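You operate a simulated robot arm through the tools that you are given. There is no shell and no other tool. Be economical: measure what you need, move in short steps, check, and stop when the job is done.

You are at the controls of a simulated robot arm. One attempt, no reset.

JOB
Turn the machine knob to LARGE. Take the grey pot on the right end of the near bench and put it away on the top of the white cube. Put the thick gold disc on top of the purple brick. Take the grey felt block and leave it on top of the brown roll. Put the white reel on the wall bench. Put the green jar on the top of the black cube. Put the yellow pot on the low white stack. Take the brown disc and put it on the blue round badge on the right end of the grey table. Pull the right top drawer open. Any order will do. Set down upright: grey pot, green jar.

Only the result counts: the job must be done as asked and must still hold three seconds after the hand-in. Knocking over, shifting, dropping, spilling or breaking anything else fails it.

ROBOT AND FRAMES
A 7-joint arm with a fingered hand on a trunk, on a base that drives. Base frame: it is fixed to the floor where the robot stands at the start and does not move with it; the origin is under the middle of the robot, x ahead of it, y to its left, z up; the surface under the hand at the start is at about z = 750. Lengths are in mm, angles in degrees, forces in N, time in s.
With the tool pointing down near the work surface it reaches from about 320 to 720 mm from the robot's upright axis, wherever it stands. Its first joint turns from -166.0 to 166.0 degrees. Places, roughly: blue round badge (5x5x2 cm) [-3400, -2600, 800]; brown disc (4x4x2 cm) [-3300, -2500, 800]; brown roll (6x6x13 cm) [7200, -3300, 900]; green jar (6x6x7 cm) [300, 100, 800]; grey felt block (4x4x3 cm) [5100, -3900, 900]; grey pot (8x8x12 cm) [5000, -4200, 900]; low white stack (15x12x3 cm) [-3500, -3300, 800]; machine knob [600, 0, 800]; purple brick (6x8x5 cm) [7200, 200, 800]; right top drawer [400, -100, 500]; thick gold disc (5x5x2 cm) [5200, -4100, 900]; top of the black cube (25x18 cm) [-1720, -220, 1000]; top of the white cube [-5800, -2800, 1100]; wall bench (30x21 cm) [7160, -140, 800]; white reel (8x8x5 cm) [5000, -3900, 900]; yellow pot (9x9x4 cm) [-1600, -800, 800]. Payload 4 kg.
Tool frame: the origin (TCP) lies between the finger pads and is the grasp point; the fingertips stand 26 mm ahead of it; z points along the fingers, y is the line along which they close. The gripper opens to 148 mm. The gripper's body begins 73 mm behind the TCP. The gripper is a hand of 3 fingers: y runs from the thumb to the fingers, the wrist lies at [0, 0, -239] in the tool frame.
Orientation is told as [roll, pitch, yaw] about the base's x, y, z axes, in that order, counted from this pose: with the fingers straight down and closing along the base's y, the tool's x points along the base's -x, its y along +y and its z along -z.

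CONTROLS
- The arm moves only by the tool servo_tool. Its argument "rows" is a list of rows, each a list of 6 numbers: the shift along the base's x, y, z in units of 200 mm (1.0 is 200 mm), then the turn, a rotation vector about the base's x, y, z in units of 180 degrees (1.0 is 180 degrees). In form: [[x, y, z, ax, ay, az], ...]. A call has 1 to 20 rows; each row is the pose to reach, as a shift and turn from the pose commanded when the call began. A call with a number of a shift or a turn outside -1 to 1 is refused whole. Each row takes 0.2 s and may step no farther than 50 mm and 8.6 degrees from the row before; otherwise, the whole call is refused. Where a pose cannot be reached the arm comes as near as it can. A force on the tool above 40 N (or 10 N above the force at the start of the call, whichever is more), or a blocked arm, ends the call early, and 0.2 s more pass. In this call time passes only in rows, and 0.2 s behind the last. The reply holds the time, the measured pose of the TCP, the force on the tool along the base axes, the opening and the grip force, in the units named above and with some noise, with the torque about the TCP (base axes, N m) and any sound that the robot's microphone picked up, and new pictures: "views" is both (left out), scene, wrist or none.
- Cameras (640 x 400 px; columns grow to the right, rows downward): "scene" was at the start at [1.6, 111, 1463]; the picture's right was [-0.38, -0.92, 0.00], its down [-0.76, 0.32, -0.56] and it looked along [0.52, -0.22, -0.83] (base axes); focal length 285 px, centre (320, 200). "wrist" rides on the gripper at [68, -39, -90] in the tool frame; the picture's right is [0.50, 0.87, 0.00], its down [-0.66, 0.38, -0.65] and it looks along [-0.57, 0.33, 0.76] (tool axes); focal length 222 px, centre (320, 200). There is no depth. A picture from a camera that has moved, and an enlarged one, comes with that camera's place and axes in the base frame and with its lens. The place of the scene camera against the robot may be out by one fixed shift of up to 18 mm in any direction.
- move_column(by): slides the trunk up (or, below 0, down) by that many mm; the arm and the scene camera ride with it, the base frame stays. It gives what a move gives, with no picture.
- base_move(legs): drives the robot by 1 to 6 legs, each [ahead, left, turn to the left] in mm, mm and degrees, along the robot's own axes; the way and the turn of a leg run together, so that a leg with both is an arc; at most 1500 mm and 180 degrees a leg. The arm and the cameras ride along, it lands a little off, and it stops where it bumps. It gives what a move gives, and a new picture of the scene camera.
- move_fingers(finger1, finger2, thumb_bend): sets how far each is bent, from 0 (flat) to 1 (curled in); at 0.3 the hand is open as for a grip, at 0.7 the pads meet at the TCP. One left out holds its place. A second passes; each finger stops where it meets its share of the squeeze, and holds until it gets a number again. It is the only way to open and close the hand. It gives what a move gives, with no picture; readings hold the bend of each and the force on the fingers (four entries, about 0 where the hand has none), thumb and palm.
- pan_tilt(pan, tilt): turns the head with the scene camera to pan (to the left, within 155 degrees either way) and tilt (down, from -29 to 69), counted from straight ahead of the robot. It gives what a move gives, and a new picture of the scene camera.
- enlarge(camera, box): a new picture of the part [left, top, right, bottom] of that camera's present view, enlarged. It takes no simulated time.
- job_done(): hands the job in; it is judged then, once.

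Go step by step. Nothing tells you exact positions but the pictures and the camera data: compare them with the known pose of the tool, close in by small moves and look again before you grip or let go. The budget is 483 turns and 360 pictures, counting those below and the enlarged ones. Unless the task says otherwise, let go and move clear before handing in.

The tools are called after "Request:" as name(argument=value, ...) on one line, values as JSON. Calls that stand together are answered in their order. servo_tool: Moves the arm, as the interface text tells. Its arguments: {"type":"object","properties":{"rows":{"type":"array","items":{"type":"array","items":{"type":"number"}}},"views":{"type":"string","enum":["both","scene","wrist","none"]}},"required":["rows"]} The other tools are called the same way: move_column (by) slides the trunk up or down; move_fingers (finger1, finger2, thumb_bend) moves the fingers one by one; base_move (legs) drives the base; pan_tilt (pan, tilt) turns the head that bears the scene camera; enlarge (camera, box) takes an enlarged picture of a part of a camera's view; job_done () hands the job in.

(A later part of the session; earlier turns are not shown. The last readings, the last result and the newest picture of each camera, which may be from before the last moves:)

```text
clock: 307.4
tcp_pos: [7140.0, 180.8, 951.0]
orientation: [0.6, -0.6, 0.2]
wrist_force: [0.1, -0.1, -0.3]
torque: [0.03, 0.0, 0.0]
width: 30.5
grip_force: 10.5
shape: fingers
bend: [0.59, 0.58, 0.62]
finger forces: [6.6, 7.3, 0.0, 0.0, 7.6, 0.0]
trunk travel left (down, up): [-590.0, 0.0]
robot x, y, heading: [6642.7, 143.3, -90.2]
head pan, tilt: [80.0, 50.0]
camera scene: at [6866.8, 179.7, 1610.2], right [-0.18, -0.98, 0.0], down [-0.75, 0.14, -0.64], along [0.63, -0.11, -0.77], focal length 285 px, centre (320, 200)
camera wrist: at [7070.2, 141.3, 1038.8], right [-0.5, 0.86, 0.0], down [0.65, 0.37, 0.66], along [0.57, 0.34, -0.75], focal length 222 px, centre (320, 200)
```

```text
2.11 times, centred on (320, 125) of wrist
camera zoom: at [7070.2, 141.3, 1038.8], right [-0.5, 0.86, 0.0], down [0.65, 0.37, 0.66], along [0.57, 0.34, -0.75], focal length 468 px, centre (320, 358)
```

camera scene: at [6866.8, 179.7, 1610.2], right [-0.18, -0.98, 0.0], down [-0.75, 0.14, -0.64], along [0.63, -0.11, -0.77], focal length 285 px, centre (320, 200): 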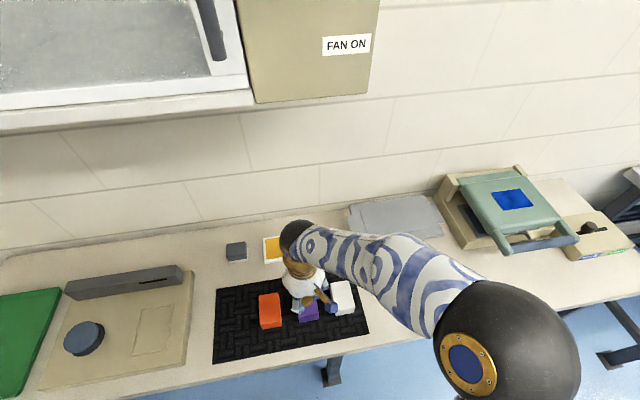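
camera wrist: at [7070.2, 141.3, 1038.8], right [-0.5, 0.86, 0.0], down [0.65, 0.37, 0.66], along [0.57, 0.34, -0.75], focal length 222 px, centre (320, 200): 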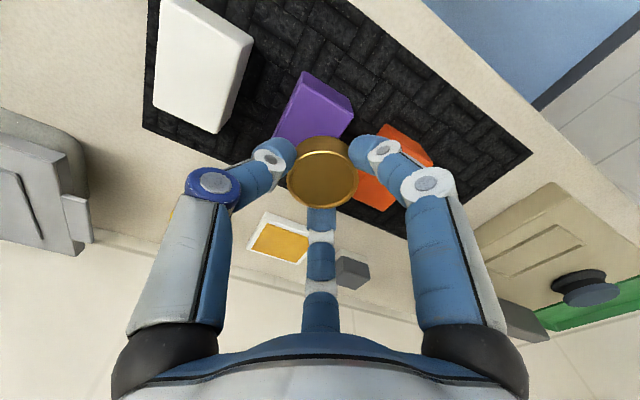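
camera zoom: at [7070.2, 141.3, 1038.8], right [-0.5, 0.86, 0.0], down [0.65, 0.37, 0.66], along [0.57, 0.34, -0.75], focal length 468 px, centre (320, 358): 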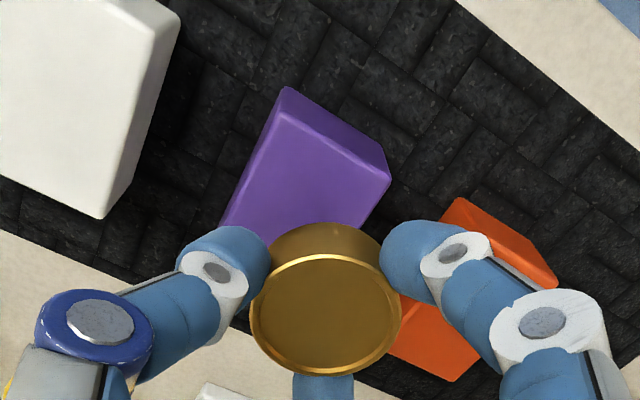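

Brick top: x≈7127–7207, y≈156–216, z≈815. I shift over its centre and lower.

Request:
servo_tool(rows=[[0.145, 0.015, 0, 0, 0, 0], [0.145, 0.015, -0.2, 0, 0, 0], [0.145, 0.015, -0.35, 0, 0, 0]])

Request:
enlarge(camera="wrist", box=[200, 30, 440, 220])

```text
clock: 308.2
tcp_pos: [7168.6, 183.5, 883.9]
orientation: [0.6, -0.9, 0.1]
wrist_force: [0.6, -0.8, 16.3]
torque: [0.03, -0.09, -0.01]
width: 30.1
grip_force: 13.9
shape: fingers
bend: [0.59, 0.58, 0.63]
finger forces: [8.5, 9.8, 0.1, 0.1, 10.0, 0.0]
trunk travel left (down, up): [-590.0, 0.0]
robot x, y, heading: [6644.4, 146.6, -90.3]
head pan, tilt: [80.0, 50.0]
camera scene: at [6863.8, 179.5, 1611.1], right [-0.18, -0.98, 0.0], down [-0.75, 0.14, -0.64], along [0.63, -0.11, -0.77], focal length 285 px, centre (320, 200)
camera wrist: at [7099.1, 144.5, 971.6], right [-0.5, 0.86, 0.0], down [0.64, 0.37, 0.67], along [0.58, 0.34, -0.74], focal length 222 px, centre (320, 200)
```

scene: 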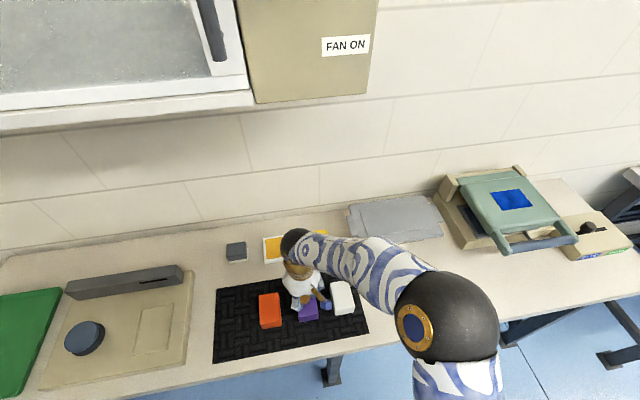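
wrist: 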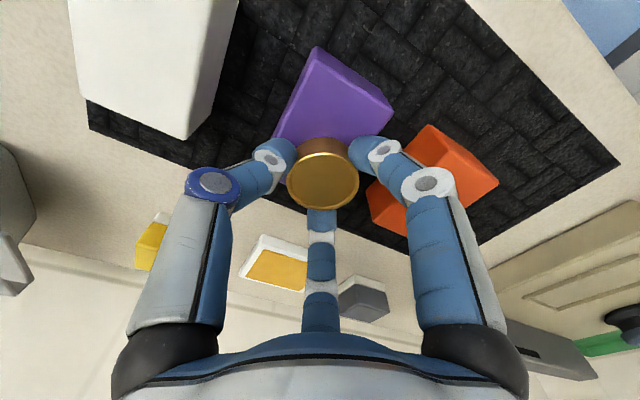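

```text
2.11 times, centred on (320, 125) of wrist
camera zoom: at [7099.1, 144.5, 971.6], right [-0.5, 0.86, 0.0], down [0.64, 0.37, 0.67], along [0.58, 0.34, -0.74], focal length 468 px, centre (320, 358)
```

zoom: 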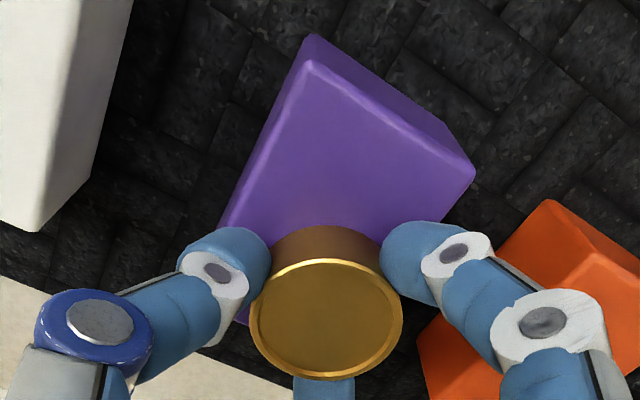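

Contact already: brick top is about z=844. I lift a bit, shift 7 mm to centre better, and set down.

Request:
servo_tool(rows=[[0, 0, 0.04, 0, 0, 0], [-0.035, -0.02, 0.04, 0, 0, 0], [-0.035, -0.02, 0.02, 0, 0, 0], [-0.035, -0.02, 0.01, 0, 0, 0], [-0.035, -0.02, 0.0, 0, 0, 0]], views="wrist")

Request:
enlarge(camera="scene", box=[250, 240, 370, 340])

```text
clock: 309.4
tcp_pos: [7163.4, 179.3, 883.9]
orientation: [0.6, -0.7, 0.1]
wrist_force: [1.6, -0.8, 21.0]
torque: [-0.04, -0.05, -0.02]
width: 29.8
grip_force: 14.9
shape: fingers
bend: [0.59, 0.58, 0.63]
finger forces: [8.6, 9.5, 0.1, 0.1, 11.0, 0.0]
trunk travel left (down, up): [-590.0, 0.0]
robot x, y, heading: [6644.0, 147.0, -90.2]
head pan, tilt: [80.0, 50.0]
camera wrist: at [7093.1, 140.5, 971.2], right [-0.5, 0.86, 0.0], down [0.65, 0.37, 0.67], along [0.58, 0.34, -0.75], focal length 222 px, centre (320, 200)
```

wrist: 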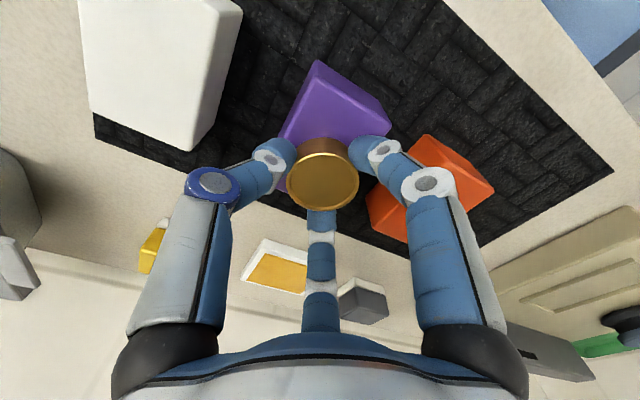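

```text
4.00 times, centred on (310, 290) of scene
camera zoom: at [6864.7, 179.4, 1610.8], right [-0.18, -0.98, 0.0], down [-0.75, 0.14, -0.64], along [0.63, -0.11, -0.77], focal length 1141 px, centre (360, -160)
```

zoom: 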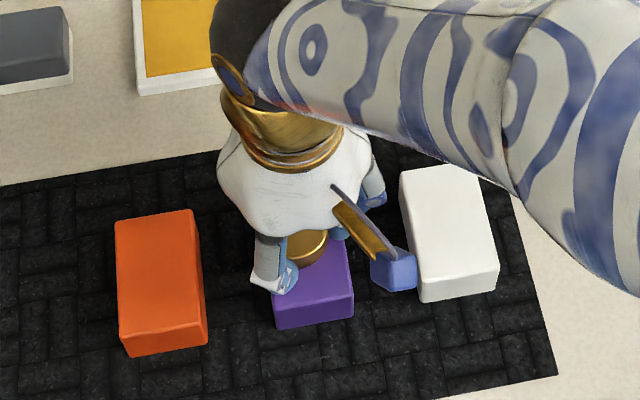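

Well placed. Release and lift.

Request:
servo_tool(rows=[[0, 0, 0.008, 0, 0, 0]], views="none")

Request:
move_fingers(finger1=0.55, finger2=0.55, thumb_bend=0.55)

Request:
move_fingers(finger1=0.49, finger2=0.49, thumb_bend=0.49)

Request:
servo_tool(rows=[[0, 0, 0.1, 0, 0, 0], [0, 0, 0.3, 0, 0, 0], [0, 0, 0.5, 0, 0, 0], [0, 0, 0.7, 0, 0, 0], [0, 0, 0.9, 0, 0, 0]])

```text
clock: 309.8
tcp_pos: [7162.9, 179.9, 884.3]
orientation: [0.6, -0.7, 0.2]
wrist_force: [1.3, -2.3, 16.8]
torque: [-0.02, -0.13, -0.02]
width: 29.8
grip_force: 14.6
shape: fingers
bend: [0.59, 0.58, 0.63]
finger forces: [7.9, 9.9, 0.0, 0.1, 10.6, 0.1]
trunk travel left (down, up): [-590.0, 0.0]
robot x, y, heading: [6646.2, 142.9, -90.1]
head pan, tilt: [80.0, 50.0]
```

```text
clock: 310.8
tcp_pos: [7163.6, 180.2, 882.6]
orientation: [0.5, -0.6, 0.1]
wrist_force: [-0.2, 0.2, 0.5]
torque: [-0.01, -0.01, 0.03]
width: 45.0
grip_force: 0.1
shape: fingers
bend: [0.55, 0.55, 0.55]
finger forces: [0.1, 0.0, 0.0, 0.1, 0.0, 0.1]
trunk travel left (down, up): [-590.0, 0.0]
robot x, y, heading: [6642.5, 151.3, -90.0]
head pan, tilt: [80.0, 50.0]
```

```text
clock: 311.8
tcp_pos: [7163.9, 179.5, 882.6]
orientation: [0.5, -0.6, 0.1]
wrist_force: [-0.2, -0.7, -0.2]
torque: [0.01, 0.02, -0.02]
width: 64.8
grip_force: 0.0
shape: fingers
bend: [0.49, 0.49, 0.49]
finger forces: [0.0, 0.0, 0.0, 0.0, 0.0, 0.1]
trunk travel left (down, up): [-590.0, 0.0]
robot x, y, heading: [6642.9, 145.8, -90.1]
head pan, tilt: [80.0, 50.0]
```

```text
clock: 313.0
tcp_pos: [7161.3, 180.9, 1064.7]
orientation: [0.4, -0.6, 0.3]
wrist_force: [0.4, -0.5, 0.7]
torque: [-0.01, -0.04, 0.01]
width: 64.8
grip_force: 0.0
shape: fingers
bend: [0.49, 0.49, 0.49]
finger forces: [0.0, 0.1, 0.0, 0.0, 0.1, 0.1]
trunk travel left (down, up): [-590.0, 0.0]
robot x, y, heading: [6646.4, 147.8, -90.3]
head pan, tilt: [80.0, 50.0]
camera scene: at [6866.1, 179.8, 1610.2], right [-0.18, -0.98, 0.0], down [-0.75, 0.14, -0.64], along [0.63, -0.11, -0.77], focal length 285 px, centre (320, 200)
camera wrist: at [7092.7, 140.5, 1151.8], right [-0.5, 0.86, 0.0], down [0.65, 0.37, 0.66], along [0.57, 0.34, -0.75], focal length 222 px, centre (320, 200)
```

scene: 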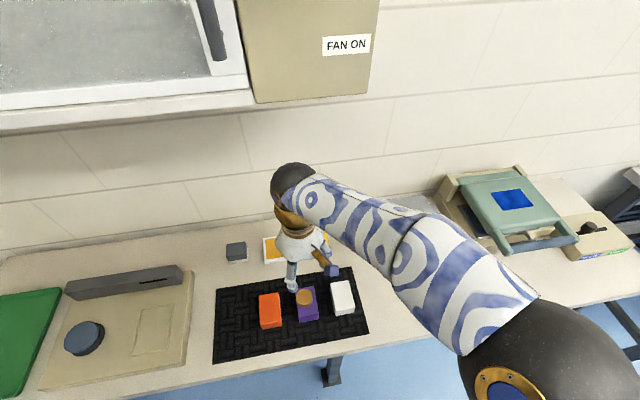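
wrist: 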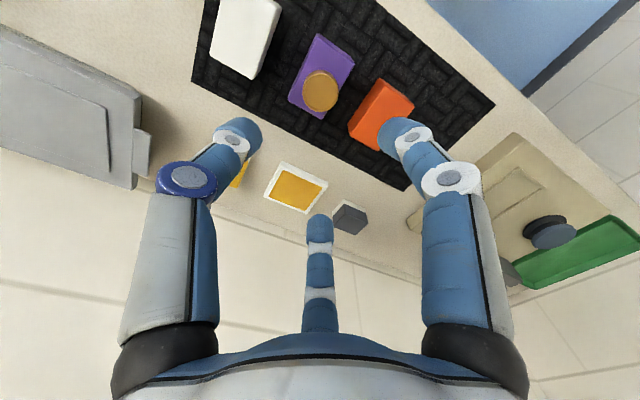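

The gold disc is on the purple brick. Back to the brown bench for the white reel.

Request:
servo_tool(rows=[[-0.2, 0, 0.05, 0, 0, 0], [-0.4, 0, 0.1, 0, 0, 0], [-0.5, 0, 0.15, 0, 0, 0]], views="none")

Request:
base_move(legs=[[0, -1500, 0], [1500, -80, 0], [1500, 0, 0], [240, 0, 0], [0, 0, -90], [0, 400, 0]])

Request:
pan_tilt(pan=80, tilt=55)

```text
clock: 313.8
tcp_pos: [7062.3, 179.3, 1093.7]
orientation: [0.5, -0.6, 0.2]
wrist_force: [-0.2, -0.7, 1.0]
torque: [-0.03, -0.03, -0.01]
width: 65.2
grip_force: 0.2
shape: fingers
bend: [0.49, 0.49, 0.49]
finger forces: [0.1, 0.1, 0.0, 0.0, 0.1, 0.0]
trunk travel left (down, up): [-590.0, 0.0]
robot x, y, heading: [6641.8, 148.6, -90.0]
head pan, tilt: [80.0, 50.0]
```

```text
refused: leg 2 is longer than a leg can be; nothing moved
```

```text
clock: 314.5
tcp_pos: [7063.1, 179.7, 1093.0]
orientation: [0.6, -0.5, 0.2]
wrist_force: [0.3, 0.1, 0.5]
torque: [0.0, 0.03, -0.02]
width: 65.2
grip_force: 0.0
shape: fingers
bend: [0.49, 0.49, 0.49]
finger forces: [0.0, 0.0, 0.1, 0.0, 0.0, 0.1]
trunk travel left (down, up): [-590.0, 0.0]
robot x, y, heading: [6645.2, 143.4, -90.2]
head pan, tilt: [80.0, 55.0]
camera scene: at [6861.5, 180.6, 1603.7], right [-0.18, -0.98, 0.0], down [-0.81, 0.14, -0.57], along [0.56, -0.1, -0.82], focal length 285 px, centre (320, 200)
```

scene: 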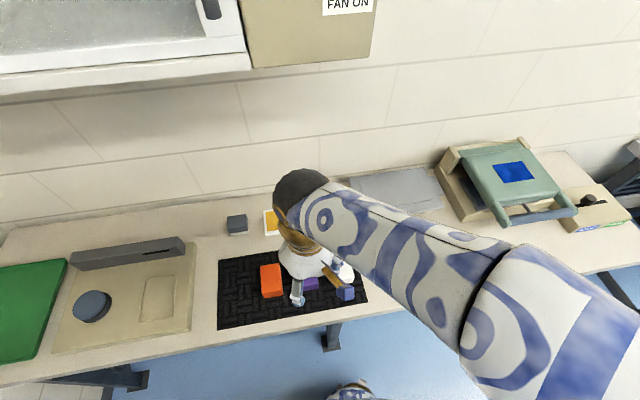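

Request:
base_move(legs=[[0, -1500, 0], [1490, -40, 0], [1490, -40, 0], [250, 0, 0], [0, 0, -90], [0, 390, 0]])

```text
clock: 343.4
tcp_pos: [5042.1, -3899.6, 1092.6]
orientation: [0.5, -0.6, -90.2]
wrist_force: [0.3, 0.0, -0.1]
torque: [0.01, 0.01, 0.02]
width: 64.8
grip_force: 0.0
shape: fingers
bend: [0.49, 0.49, 0.49]
finger forces: [0.0, 0.0, 0.1, 0.0, 0.0, 0.0]
trunk travel left (down, up): [-590.0, 0.0]
robot x, y, heading: [5014.4, -3482.2, 179.5]
head pan, tilt: [80.0, 55.0]
camera scene: at [5052.8, -3715.5, 1603.6], right [-0.98, 0.18, 0.0], down [0.15, 0.81, -0.57], along [-0.11, -0.56, -0.82], focal length 285 px, centre (320, 200)
```

scene: 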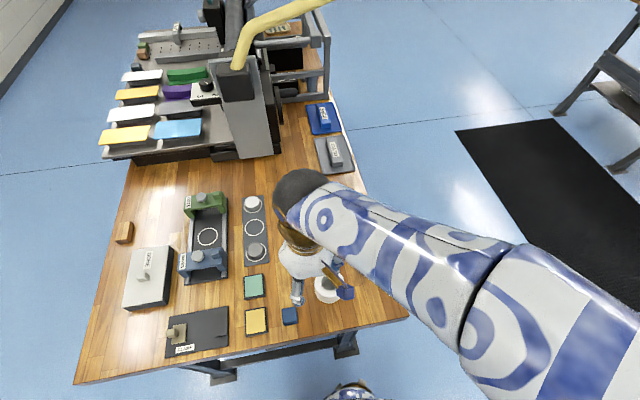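

Reel near [4997, -3912]. Open the fingers and move over it.

Request:
move_fingers(finger1=0.42, finger2=0.42, thumb_bend=0.42)

Request:
servo_tool(rows=[[-0.1, -0.03, -0.1, 0, 0, 0], [-0.22, -0.06, -0.3, 0, 0, 0], [-0.22, -0.06, -0.45, 0, 0, 0]], views="wrist")

```text
clock: 344.4
tcp_pos: [5041.3, -3899.7, 1092.3]
orientation: [0.6, -0.6, -90.2]
wrist_force: [-0.3, -0.3, -0.2]
torque: [-0.01, -0.02, 0.05]
width: 87.9
grip_force: 0.0
shape: fingers
bend: [0.42, 0.42, 0.42]
finger forces: [0.0, 0.0, 0.0, 0.0, 0.0, 0.0]
trunk travel left (down, up): [-590.0, 0.0]
robot x, y, heading: [5014.4, -3481.5, 179.6]
head pan, tilt: [80.0, 55.0]
```

```text
clock: 345.2
tcp_pos: [4999.5, -3910.4, 1003.0]
orientation: [0.5, -0.5, -90.2]
wrist_force: [1.0, 0.0, -0.6]
torque: [0.0, 0.02, 0.0]
width: 88.3
grip_force: 0.1
shape: fingers
bend: [0.42, 0.42, 0.42]
finger forces: [0.0, 0.1, 0.1, 0.0, 0.1, 0.0]
trunk travel left (down, up): [-590.0, 0.0]
robot x, y, heading: [5008.0, -3479.5, 179.5]
head pan, tilt: [80.0, 55.0]
camera wrist: at [4957.5, -3841.5, 1090.6], right [0.87, 0.5, 0.0], down [0.37, -0.65, 0.66], along [0.33, -0.58, -0.75], focal length 222 px, centre (320, 200)
```

wrist: 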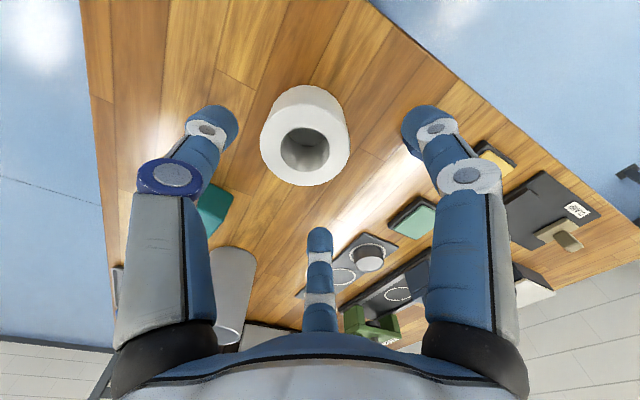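

Request:
servo_tool(rows=[[-0.048, -0.062, -0.1, 0, 0, 0], [-0.048, -0.062, -0.2, 0, 0, 0]], views="wrist")

Request:
enlarge(camera="wrist", box=[180, 60, 460, 240])

```text
clock: 345.8
tcp_pos: [4987.9, -3923.6, 962.1]
orientation: [0.5, -0.6, -90.2]
wrist_force: [-0.1, 0.0, -1.0]
torque: [0.0, 0.0, -0.02]
width: 88.3
grip_force: 0.1
shape: fingers
bend: [0.42, 0.42, 0.42]
finger forces: [0.0, 0.0, 0.1, 0.1, 0.1, 0.0]
trunk travel left (down, up): [-590.0, 0.0]
robot x, y, heading: [5013.8, -3482.6, 179.5]
head pan, tilt: [80.0, 55.0]
camera wrist: at [4947.7, -3854.6, 1050.0], right [0.87, 0.5, 0.0], down [0.37, -0.65, 0.66], along [0.33, -0.58, -0.75], focal length 222 px, centre (320, 200)
```

wrist: 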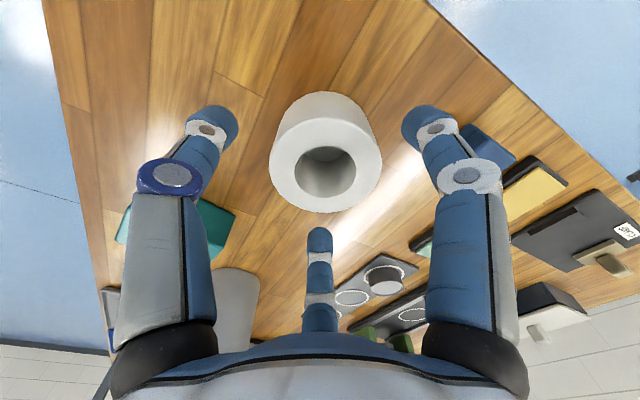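

```text
2.22 times, centred on (320, 150) of wrist
camera zoom: at [4947.7, -3854.6, 1050.0], right [0.87, 0.5, 0.0], down [0.37, -0.65, 0.66], along [0.33, -0.58, -0.75], focal length 494 px, centre (320, 311)
```

zoom: 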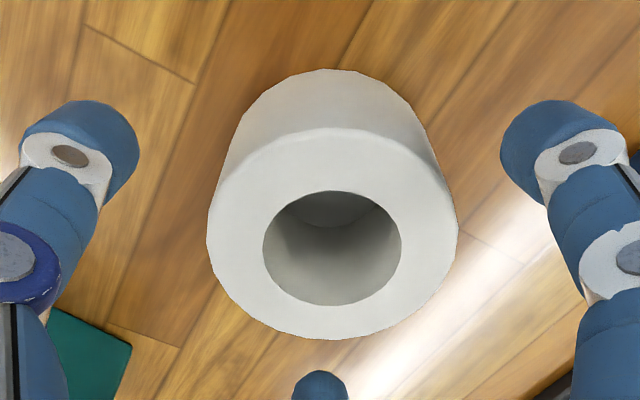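

Aligned. Descending and gripping the reel.

Request:
servo_tool(rows=[[0.007, 0.01, -0.1, 0, 0, 0], [0.007, 0.01, -0.175, 0, 0, 0]], views="none")

Request:
move_fingers(finger1=0.54, finger2=0.54, thumb_bend=0.54)

Request:
enlarge(camera="wrist", box=[180, 60, 460, 240])

```text
clock: 346.4
tcp_pos: [4990.6, -3922.5, 927.1]
orientation: [0.6, -0.6, -90.2]
wrist_force: [0.1, 0.5, 0.9]
torque: [-0.01, 0.03, 0.04]
width: 88.0
grip_force: 0.0
shape: fingers
bend: [0.42, 0.42, 0.42]
finger forces: [0.0, 0.1, 0.0, 0.0, 0.0, 0.1]
trunk travel left (down, up): [-590.0, 0.0]
robot x, y, heading: [5013.1, -3478.4, 179.3]
head pan, tilt: [80.0, 55.0]
```

```text
clock: 347.4
tcp_pos: [4990.9, -3922.6, 928.4]
orientation: [0.4, -0.7, -90.2]
wrist_force: [1.0, -0.3, 0.8]
torque: [0.02, -0.04, 0.01]
width: 56.0
grip_force: 3.0
shape: fingers
bend: [0.52, 0.51, 0.53]
finger forces: [2.0, 2.3, 0.0, 0.1, 2.0, 0.1]
trunk travel left (down, up): [-590.0, 0.0]
robot x, y, heading: [5010.6, -3478.4, 179.4]
head pan, tilt: [80.0, 55.0]
```

```text
2.22 times, centred on (320, 150) of wrist
camera zoom: at [4949.3, -3852.7, 1015.7], right [0.87, 0.5, 0.0], down [0.37, -0.65, 0.66], along [0.33, -0.58, -0.75], focal length 494 px, centre (320, 311)
```

zoom: 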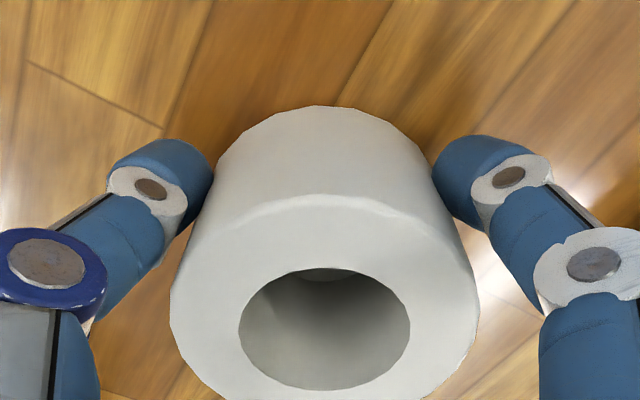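

Request:
move_fingers(finger1=0.58, finger2=0.58, thumb_bend=0.58)

Request:
servo_tool(rows=[[0, 0, 0.1, 0, 0, 0], [0, 0, 0.3, 0, 0, 0], [0, 0, 0.52, 0, 0, 0], [0, 0, 0.75, 0, 0, 0], [0, 0, 0.9, 0, 0, 0]], views="wrist")

```text
clock: 348.4
tcp_pos: [4990.3, -3921.9, 927.4]
orientation: [0.5, -0.7, -90.2]
wrist_force: [0.3, 0.2, 0.6]
torque: [0.03, 0.02, 0.0]
width: 54.7
grip_force: 6.5
shape: fingers
bend: [0.52, 0.51, 0.54]
finger forces: [4.2, 4.9, 0.0, 0.0, 4.7, 0.0]
trunk travel left (down, up): [-590.0, 0.0]
robot x, y, heading: [5012.6, -3477.9, 179.2]
head pan, tilt: [80.0, 55.0]
```

```text
clock: 349.6
tcp_pos: [4991.9, -3922.1, 1107.6]
orientation: [0.5, -0.7, -90.2]
wrist_force: [0.3, 0.0, -0.2]
torque: [0.01, -0.03, -0.01]
width: 54.5
grip_force: 6.8
shape: fingers
bend: [0.52, 0.51, 0.54]
finger forces: [4.4, 4.7, 0.1, 0.0, 4.8, 0.0]
trunk travel left (down, up): [-590.0, 0.0]
robot x, y, heading: [5013.5, -3482.1, 179.2]
head pan, tilt: [80.0, 55.0]
camera wrist: at [4949.6, -3852.6, 1195.4], right [0.87, 0.5, 0.0], down [0.37, -0.65, 0.66], along [0.33, -0.58, -0.75], focal length 222 px, centre (320, 200)
```

wrist: 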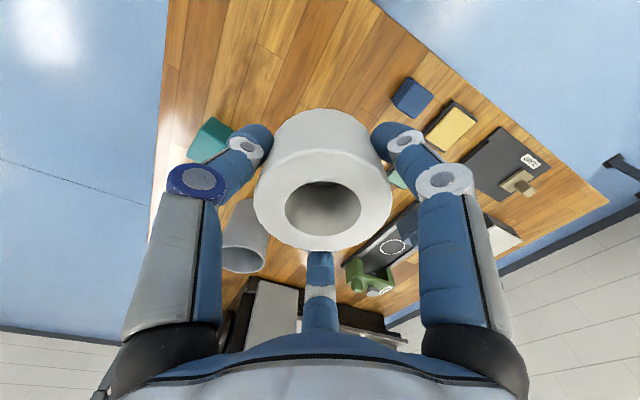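

Reel held. Driving to the wall bench at y≈-140.

Request:
base_move(legs=[[0, -400, 0], [0, 0, 90.6], [-1480, 100, 0], [-1460, 100, 0], [0, 1100, 0]])

Request:
pan_tilt(pan=85, tilt=50)

```text
clock: 375.0
tcp_pos: [6753.4, -155.0, 1107.1]
orientation: [0.6, -0.6, 0.2]
wrist_force: [-0.5, 0.2, 0.3]
torque: [0.01, 0.0, -0.01]
width: 54.1
grip_force: 6.9
shape: fingers
bend: [0.52, 0.51, 0.54]
finger forces: [4.1, 4.7, 0.0, 0.0, 4.7, 0.1]
trunk travel left (down, up): [-590.0, 0.0]
robot x, y, heading: [6311.3, -140.6, -89.9]
head pan, tilt: [80.0, 55.0]
camera scene: at [6527.9, -102.3, 1603.6], right [-0.18, -0.98, 0.0], down [-0.81, 0.14, -0.57], along [0.56, -0.1, -0.82], focal length 285 px, centre (320, 200)
```

scene: 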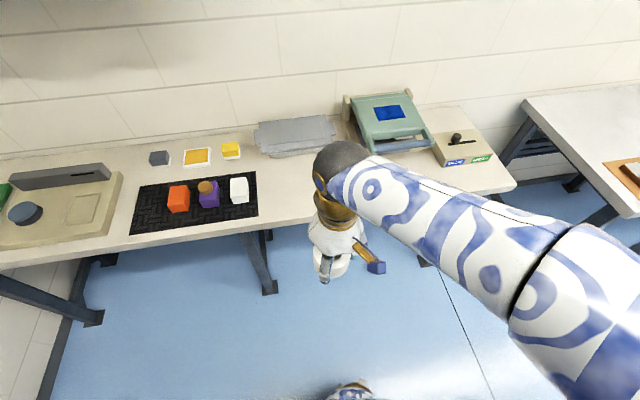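

```text
clock: 375.6
tcp_pos: [6752.4, -154.3, 1106.9]
orientation: [0.6, -0.7, 0.2]
wrist_force: [0.4, -1.2, -0.2]
torque: [0.03, -0.03, 0.0]
width: 54.1
grip_force: 6.5
shape: fingers
bend: [0.52, 0.51, 0.54]
finger forces: [4.2, 4.7, 0.1, 0.1, 4.7, 0.1]
trunk travel left (down, up): [-590.0, 0.0]
robot x, y, heading: [6308.6, -136.8, -90.1]
head pan, tilt: [85.0, 50.0]
camera scene: at [6533.4, -96.5, 1610.2], right [-0.09, -1.0, 0.0], down [-0.76, 0.07, -0.64], along [0.64, -0.06, -0.77], focal length 285 px, centre (320, 200)
```

scene: 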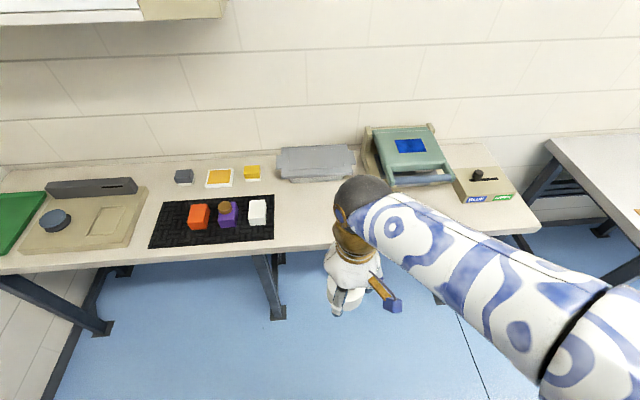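

The spot [7160, -140] is the empty area right of the mat. Strafe in and extend over it.

Request:
base_move(legs=[[-10, 330, 0]])

Request:
servo_tool(rows=[[0.15, 0, -0.1, 0, 0, 0], [0.3, 0, -0.3, 0, 0, 0], [0.38, 0.0, -0.5, 0, 0, 0]])

```text
clock: 377.8
tcp_pos: [7083.2, -147.2, 1106.4]
orientation: [0.4, -0.6, 0.2]
wrist_force: [0.1, 0.4, -0.7]
torque: [0.0, 0.02, 0.02]
width: 54.0
grip_force: 7.3
shape: fingers
bend: [0.52, 0.51, 0.54]
finger forces: [4.1, 4.7, 0.1, 0.0, 4.8, 0.1]
trunk travel left (down, up): [-590.0, 0.0]
robot x, y, heading: [6639.4, -126.4, -90.2]
head pan, tilt: [85.0, 50.0]
camera scene: at [6863.7, -88.2, 1610.1], right [-0.09, -1.0, 0.0], down [-0.76, 0.07, -0.64], along [0.64, -0.06, -0.77], focal length 285 px, centre (320, 200)
```

scene: 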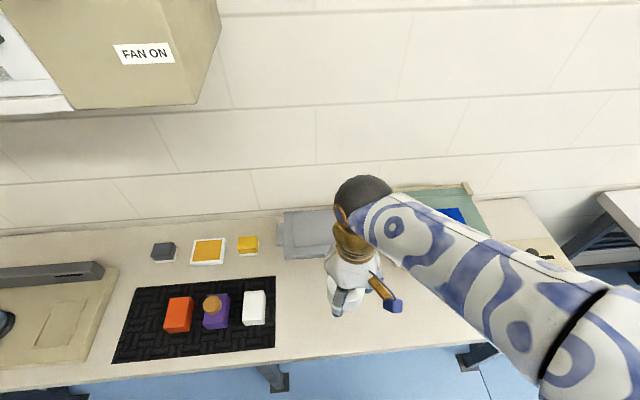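

```text
clock: 378.6
tcp_pos: [7158.5, -146.7, 1007.3]
orientation: [0.4, -0.6, 0.0]
wrist_force: [0.0, 0.5, -1.0]
torque: [0.01, -0.02, 0.0]
width: 54.1
grip_force: 6.4
shape: fingers
bend: [0.52, 0.51, 0.54]
finger forces: [4.2, 4.7, 0.0, 0.0, 4.7, 0.0]
trunk travel left (down, up): [-590.0, 0.0]
robot x, y, heading: [6635.5, -125.0, -90.7]
head pan, tilt: [85.0, 50.0]
camera scene: at [6863.5, -88.2, 1610.2], right [-0.09, -1.0, 0.0], down [-0.76, 0.07, -0.64], along [0.64, -0.06, -0.77], focal length 285 px, centre (320, 200)
camera wrist: at [7088.5, -186.1, 1095.2], right [-0.5, 0.87, 0.0], down [0.65, 0.37, 0.66], along [0.57, 0.33, -0.75], focal length 222 px, centre (320, 200)
```

scene: 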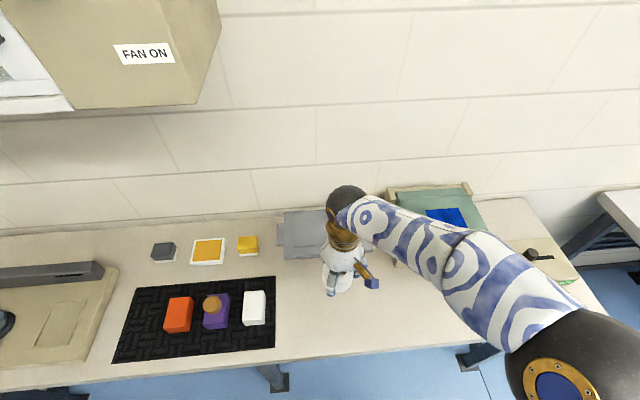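
wrist: 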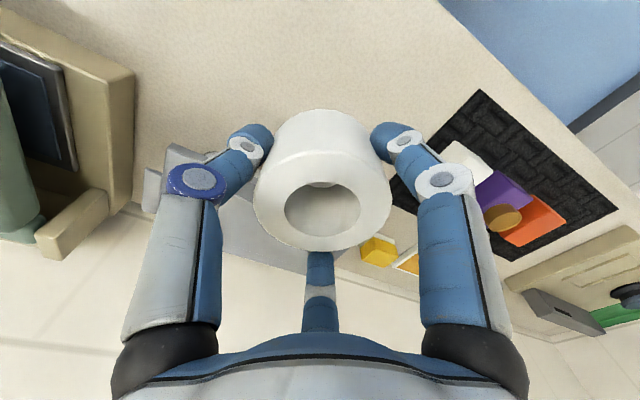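

Clear bench below. Lowering to the surface.

Request:
servo_tool(rows=[[0, 0.02, -0.24, 0, 0, 0], [0, 0.03, -0.48, 0, 0, 0], [0, 0.03, -0.7, 0, 0, 0], [0, 0.03, -0.77, 0, 0, 0], [0, 0.03, -0.79, 0, 0, 0], [0, 0.03, -0.81, 0, 0, 0], [0, 0.03, -0.825, 0, 0, 0], [0, 0.03, -0.84, 0, 0, 0], [0, 0.03, -0.85, 0, 0, 0]], views="wrist")

```text
clock: 380.6
tcp_pos: [7158.6, -141.3, 838.5]
orientation: [0.5, -0.7, 0.0]
wrist_force: [0.0, -0.1, 12.1]
torque: [-0.05, -0.04, -0.02]
width: 53.7
grip_force: 8.5
shape: fingers
bend: [0.52, 0.51, 0.54]
finger forces: [5.0, 6.1, 0.0, 0.0, 6.2, 0.0]
trunk travel left (down, up): [-590.0, 0.0]
robot x, y, heading: [6638.9, -129.1, -90.3]
head pan, tilt: [85.0, 50.0]
camera wrist: at [7087.9, -180.3, 926.1], right [-0.5, 0.87, 0.0], down [0.65, 0.37, 0.67], along [0.58, 0.33, -0.75], focal length 222 px, centre (320, 200)
```

wrist: 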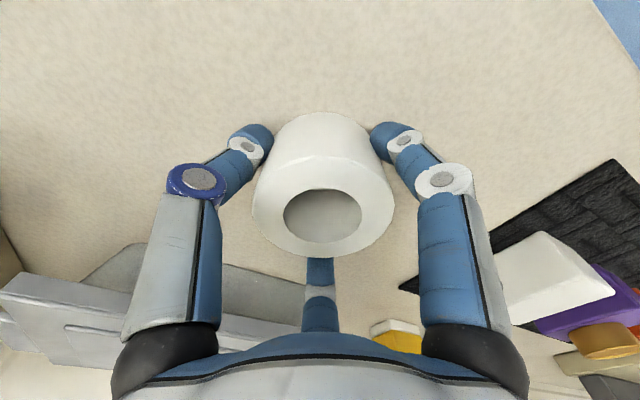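

Contact. Release and lift.

Request:
move_fingers(finger1=0.43, finger2=0.43, thumb_bend=0.43)

Request:
servo_tool(rows=[[0, 0, 0.1, 0, 0, 0], [0, 0, 0.3, 0, 0, 0], [0, 0, 0.5, 0, 0, 0], [0, 0, 0.7, 0, 0, 0], [0, 0, 0.9, 0, 0, 0], [0, 0, 1.0, 0, 0, 0]])

Request:
servo_tool(rows=[[-0.15, 0, 0.1, 0, 0, 0], [-0.35, 0, 0.2, 0, 0, 0], [-0.45, 0, 0.25, 0, 0, 0]], views="none")

```text
clock: 381.6
tcp_pos: [7158.0, -141.4, 838.4]
orientation: [0.5, -0.6, 0.2]
wrist_force: [-0.1, 0.0, 0.3]
torque: [-0.03, 0.0, -0.01]
width: 84.7
grip_force: 0.1
shape: fingers
bend: [0.43, 0.43, 0.43]
finger forces: [0.0, 0.0, 0.1, 0.0, 0.0, 0.0]
trunk travel left (down, up): [-590.0, 0.0]
robot x, y, heading: [6639.6, -130.3, -90.4]
head pan, tilt: [85.0, 50.0]
```

```text
clock: 383.0
tcp_pos: [7157.1, -141.0, 1035.8]
orientation: [0.4, -0.6, 0.0]
wrist_force: [0.4, 0.1, -0.3]
torque: [0.0, 0.01, 0.0]
width: 85.0
grip_force: 0.0
shape: fingers
bend: [0.43, 0.43, 0.43]
finger forces: [0.1, 0.0, 0.0, 0.1, 0.1, 0.1]
trunk travel left (down, up): [-590.0, 0.0]
robot x, y, heading: [6635.6, -129.1, -90.5]
head pan, tilt: [85.0, 50.0]
camera scene: at [6862.9, -88.2, 1610.2], right [-0.09, -1.0, 0.0], down [-0.76, 0.07, -0.64], along [0.64, -0.06, -0.77], focal length 285 px, centre (320, 200)
camera wrist: at [7087.8, -180.2, 1124.4], right [-0.5, 0.87, 0.0], down [0.65, 0.37, 0.66], along [0.57, 0.34, -0.75], focal length 222 px, centre (320, 200)
```

scene: 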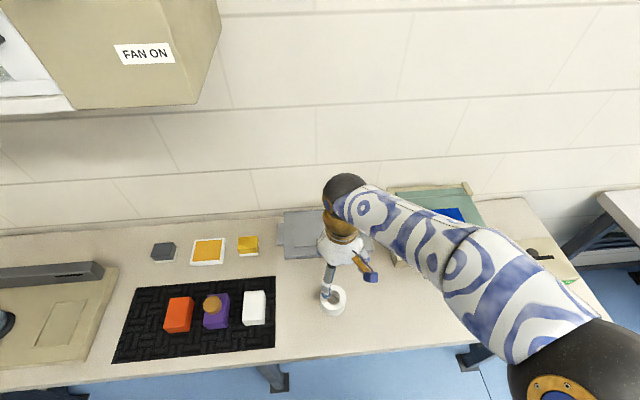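
wrist: 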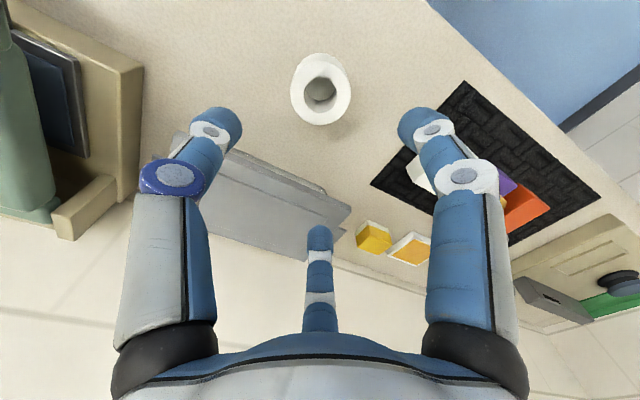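

```text
clock: 383.8
tcp_pos: [7068.2, -141.1, 1086.7]
orientation: [0.4, -0.6, 0.2]
wrist_force: [0.0, -0.7, 0.0]
torque: [-0.05, 0.0, 0.02]
width: 85.0
grip_force: 0.1
shape: fingers
bend: [0.43, 0.43, 0.43]
finger forces: [0.0, 0.0, 0.0, 0.0, 0.0, 0.0]
trunk travel left (down, up): [-590.0, 0.0]
robot x, y, heading: [6640.4, -129.5, -90.2]
head pan, tilt: [85.0, 50.0]
```

Reel placed. Now back for the grey pot.

Request:
base_move(legs=[[0, -1490, 0], [1490, -60, 0], [1470, -60, 0], [0, 0, -90], [0, 430, 0]])

Request:
pan_tilt(pan=80, tilt=50)

```text
clock: 411.1
tcp_pos: [5006.7, -3923.7, 1086.9]
orientation: [0.5, -0.6, -89.9]
wrist_force: [-0.2, -0.3, -0.4]
torque: [0.01, -0.01, 0.01]
width: 84.6
grip_force: 0.0
shape: fingers
bend: [0.43, 0.43, 0.43]
finger forces: [0.1, 0.0, 0.0, 0.0, 0.0, 0.0]
trunk travel left (down, up): [-590.0, 0.0]
robot x, y, heading: [5017.0, -3495.6, 179.8]
head pan, tilt: [85.0, 50.0]
camera scene: at [5068.5, -3734.8, 1610.1], right [-1.0, 0.09, 0.0], down [0.07, 0.76, -0.64], along [-0.06, -0.64, -0.77], focal length 285 px, centre (320, 200)
```

scene: 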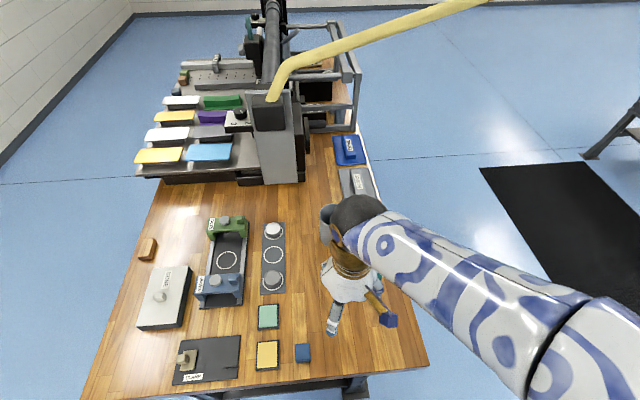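

```text
clock: 411.7
tcp_pos: [5007.3, -3923.0, 1085.5]
orientation: [0.5, -0.6, -89.9]
wrist_force: [1.0, 0.1, -0.2]
torque: [0.02, 0.02, -0.02]
width: 84.6
grip_force: 0.0
shape: fingers
bend: [0.43, 0.43, 0.43]
finger forces: [0.0, 0.0, 0.1, 0.0, 0.0, 0.0]
trunk travel left (down, up): [-590.0, 0.0]
robot x, y, heading: [5020.9, -3490.5, 179.6]
head pan, tilt: [80.0, 50.0]
camera scene: at [5061.8, -3733.5, 1610.2], right [-0.98, 0.18, 0.0], down [0.14, 0.75, -0.64], along [-0.11, -0.63, -0.77], focal length 285 px, centre (320, 200)
```

scene: 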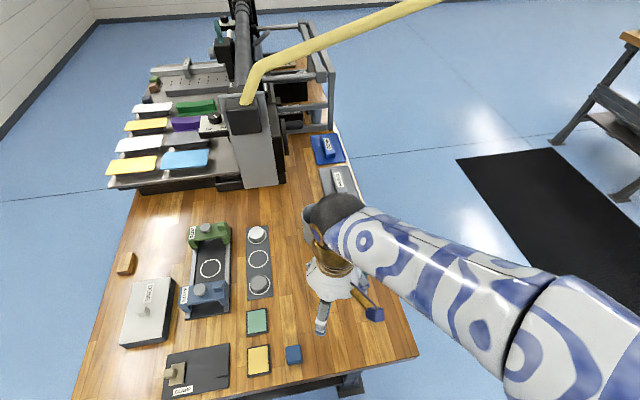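

I sidle 65 mm closer, open the fingers, and move toward the pot.

Request:
base_move(legs=[[0, 65, 0]])

Request:
move_fingers(finger1=0.38, finger2=0.38, thumb_bend=0.38)

Request:
servo_tool(rows=[[0, -0.2, 0.05, 0, 0, 0], [0, -0.4, 0.1, 0, 0, 0], [0, -0.5, 0.1, 0, 0, 0]])

```text
clock: 412.7
tcp_pos: [5006.2, -3989.3, 1087.6]
orientation: [0.5, -0.5, -90.1]
wrist_force: [-0.2, -0.1, 0.9]
torque: [0.03, -0.02, 0.02]
width: 84.9
grip_force: 0.1
shape: fingers
bend: [0.43, 0.43, 0.43]
finger forces: [0.0, 0.0, 0.0, 0.0, 0.0, 0.0]
trunk travel left (down, up): [-590.0, 0.0]
robot x, y, heading: [5019.1, -3557.3, 179.9]
head pan, tilt: [80.0, 50.0]
camera scene: at [5061.4, -3800.2, 1610.0], right [-0.98, 0.18, 0.0], down [0.14, 0.75, -0.64], along [-0.11, -0.63, -0.77], focal length 285 px, centre (320, 200)
```

scene: 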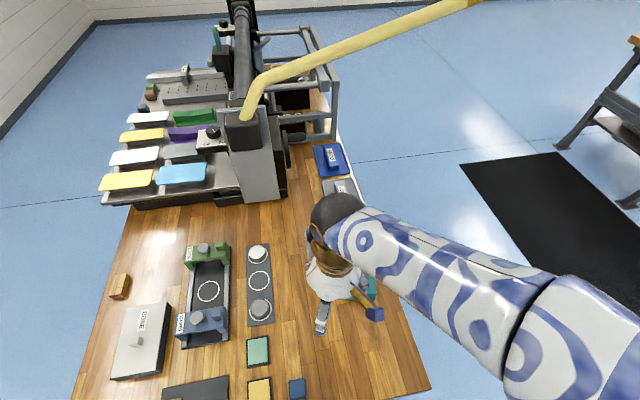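

```text
clock: 413.7
tcp_pos: [5007.4, -3989.1, 1086.0]
orientation: [0.5, -0.7, -89.8]
wrist_force: [1.2, 1.0, -0.3]
torque: [-0.02, 0.03, -0.01]
width: 101.0
grip_force: 0.1
shape: fingers
bend: [0.38, 0.38, 0.38]
finger forces: [0.0, 0.0, 0.0, 0.0, 0.0, 0.1]
trunk travel left (down, up): [-590.0, 0.0]
robot x, y, heading: [5018.3, -3561.3, 179.6]
head pan, tilt: [80.0, 50.0]
```

```text
clock: 414.5
tcp_pos: [5007.3, -4088.4, 1107.0]
orientation: [0.5, -0.5, -89.9]
wrist_force: [-0.8, 0.2, -0.2]
torque: [0.0, -0.01, 0.02]
width: 101.0
grip_force: 0.0
shape: fingers
bend: [0.38, 0.38, 0.38]
finger forces: [0.1, 0.1, 0.0, 0.0, 0.1, 0.1]
trunk travel left (down, up): [-590.0, 0.0]
robot x, y, heading: [5019.0, -3559.1, 179.6]
head pan, tilt: [80.0, 50.0]
camera scene: at [5061.5, -3799.2, 1610.2], right [-0.98, 0.18, 0.0], down [0.14, 0.75, -0.64], along [-0.12, -0.63, -0.77], focal length 285 px, centre (320, 200)
camera wrist: at [4965.8, -4019.7, 1194.8], right [0.87, 0.5, 0.0], down [0.37, -0.65, 0.66], along [0.33, -0.57, -0.75], focal length 222 px, centre (320, 200)
```

scene: 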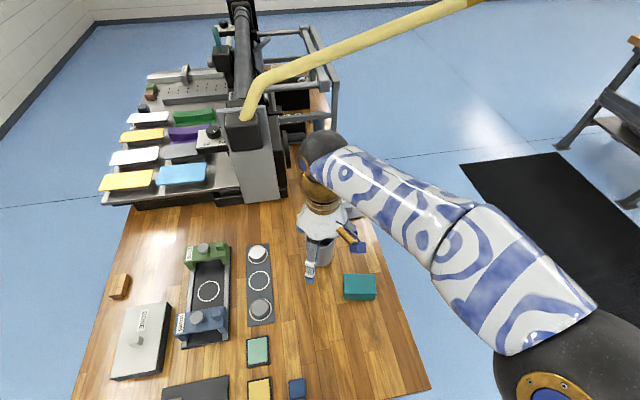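
wrist: 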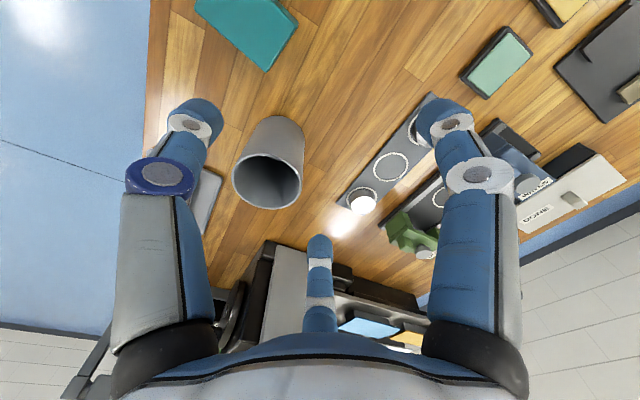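

Pot rim at about [4988, -4172, 1000]. Moving over it.

Request:
servo_tool(rows=[[-0.05, -0.2, 0, 0, 0, 0], [-0.095, -0.42, 0, 0, 0, 0], [-0.095, -0.42, -0.1, 0, 0, 0]], views="wrist")

```text
clock: 415.3
tcp_pos: [4986.8, -4172.0, 1085.9]
orientation: [0.5, -0.7, -90.0]
wrist_force: [0.5, -0.1, -0.6]
torque: [-0.02, 0.0, -0.01]
width: 101.2
grip_force: 0.2
shape: fingers
bend: [0.38, 0.38, 0.38]
finger forces: [0.0, 0.0, 0.0, 0.0, 0.0, 0.0]
trunk travel left (down, up): [-590.0, 0.0]
robot x, y, heading: [5021.7, -3556.4, 179.9]
head pan, tilt: [80.0, 50.0]
camera wrist: at [4945.9, -4103.1, 1173.8], right [0.87, 0.5, 0.0], down [0.37, -0.65, 0.66], along [0.33, -0.57, -0.75], focal length 222 px, centre (320, 200)
```

wrist: 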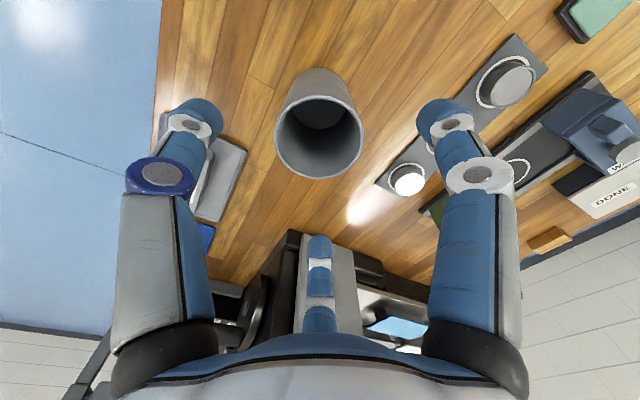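

Aligned within a few mm. Descending around the pot.

Request:
servo_tool(rows=[[0.006, -0.015, -0.2, 0, 0, 0], [0.006, -0.015, -0.42, 0, 0, 0], [0.006, -0.015, -0.6, 0, 0, 0], [0.006, -0.015, -0.69, 0, 0, 0]])

```text
clock: 416.3
tcp_pos: [4989.6, -4174.9, 949.0]
orientation: [0.5, -0.6, -89.9]
wrist_force: [0.3, -1.3, 0.6]
torque: [0.01, 0.03, 0.05]
width: 101.1
grip_force: 0.6
shape: fingers
bend: [0.38, 0.38, 0.38]
finger forces: [0.0, 1.3, 0.0, 0.1, 0.0, 0.0]
trunk travel left (down, up): [-590.0, 0.0]
robot x, y, heading: [5017.8, -3557.2, 179.8]
head pan, tilt: [80.0, 50.0]
camera scene: at [5061.5, -3799.1, 1610.2], right [-0.98, 0.18, 0.0], down [0.14, 0.75, -0.64], along [-0.12, -0.63, -0.77], focal length 285 px, centre (320, 200)
camera wrist: at [4947.8, -4106.2, 1036.1], right [0.87, 0.5, 0.0], down [0.37, -0.65, 0.66], along [0.33, -0.57, -0.75], focal length 222 px, centre (320, 200)
```

scene: 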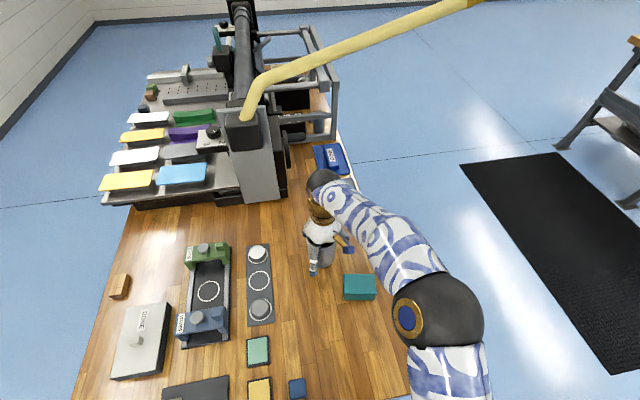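
wrist: 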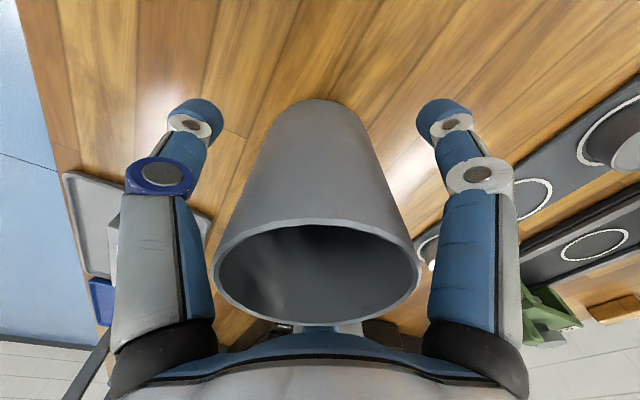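

Fingers surround the pot. Closing gently.

Request:
move_fingers(finger1=0.5, finger2=0.5, thumb_bend=0.5)

Request:
servo_tool(rows=[[0, 0, 0.0, 0, 0, 0]], views="wrist")

```text
clock: 417.3
tcp_pos: [4989.3, -4175.8, 948.3]
orientation: [0.5, -0.7, -90.0]
wrist_force: [0.3, -0.3, 1.9]
torque: [-0.04, 0.04, -0.02]
width: 63.8
grip_force: 2.0
shape: fingers
bend: [0.5, 0.49, 0.49]
finger forces: [0.1, 2.6, 0.0, 0.1, 1.9, 0.0]
trunk travel left (down, up): [-590.0, 0.0]
robot x, y, heading: [5021.2, -3558.9, 179.7]
head pan, tilt: [80.0, 50.0]
```

```text
clock: 417.7
tcp_pos: [4989.5, -4175.5, 948.2]
orientation: [0.5, -0.6, -89.9]
wrist_force: [0.8, -0.9, 0.4]
torque: [-0.05, -0.01, 0.01]
width: 64.0
grip_force: 2.6
shape: fingers
bend: [0.5, 0.49, 0.49]
finger forces: [0.1, 2.6, 0.1, 0.1, 1.9, 0.0]
trunk travel left (down, up): [-590.0, 0.0]
robot x, y, heading: [5020.9, -3559.4, 179.3]
head pan, tilt: [80.0, 50.0]
camera wrist: at [4947.6, -4106.1, 1036.4], right [0.87, 0.5, 0.0], down [0.37, -0.65, 0.66], along [0.33, -0.57, -0.75], focal length 222 px, centre (320, 200)
```

wrist: 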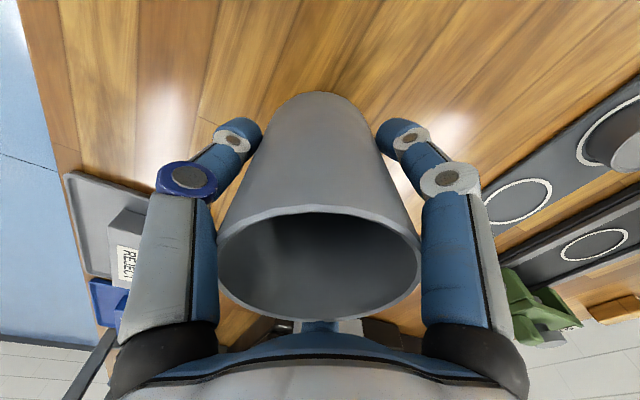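

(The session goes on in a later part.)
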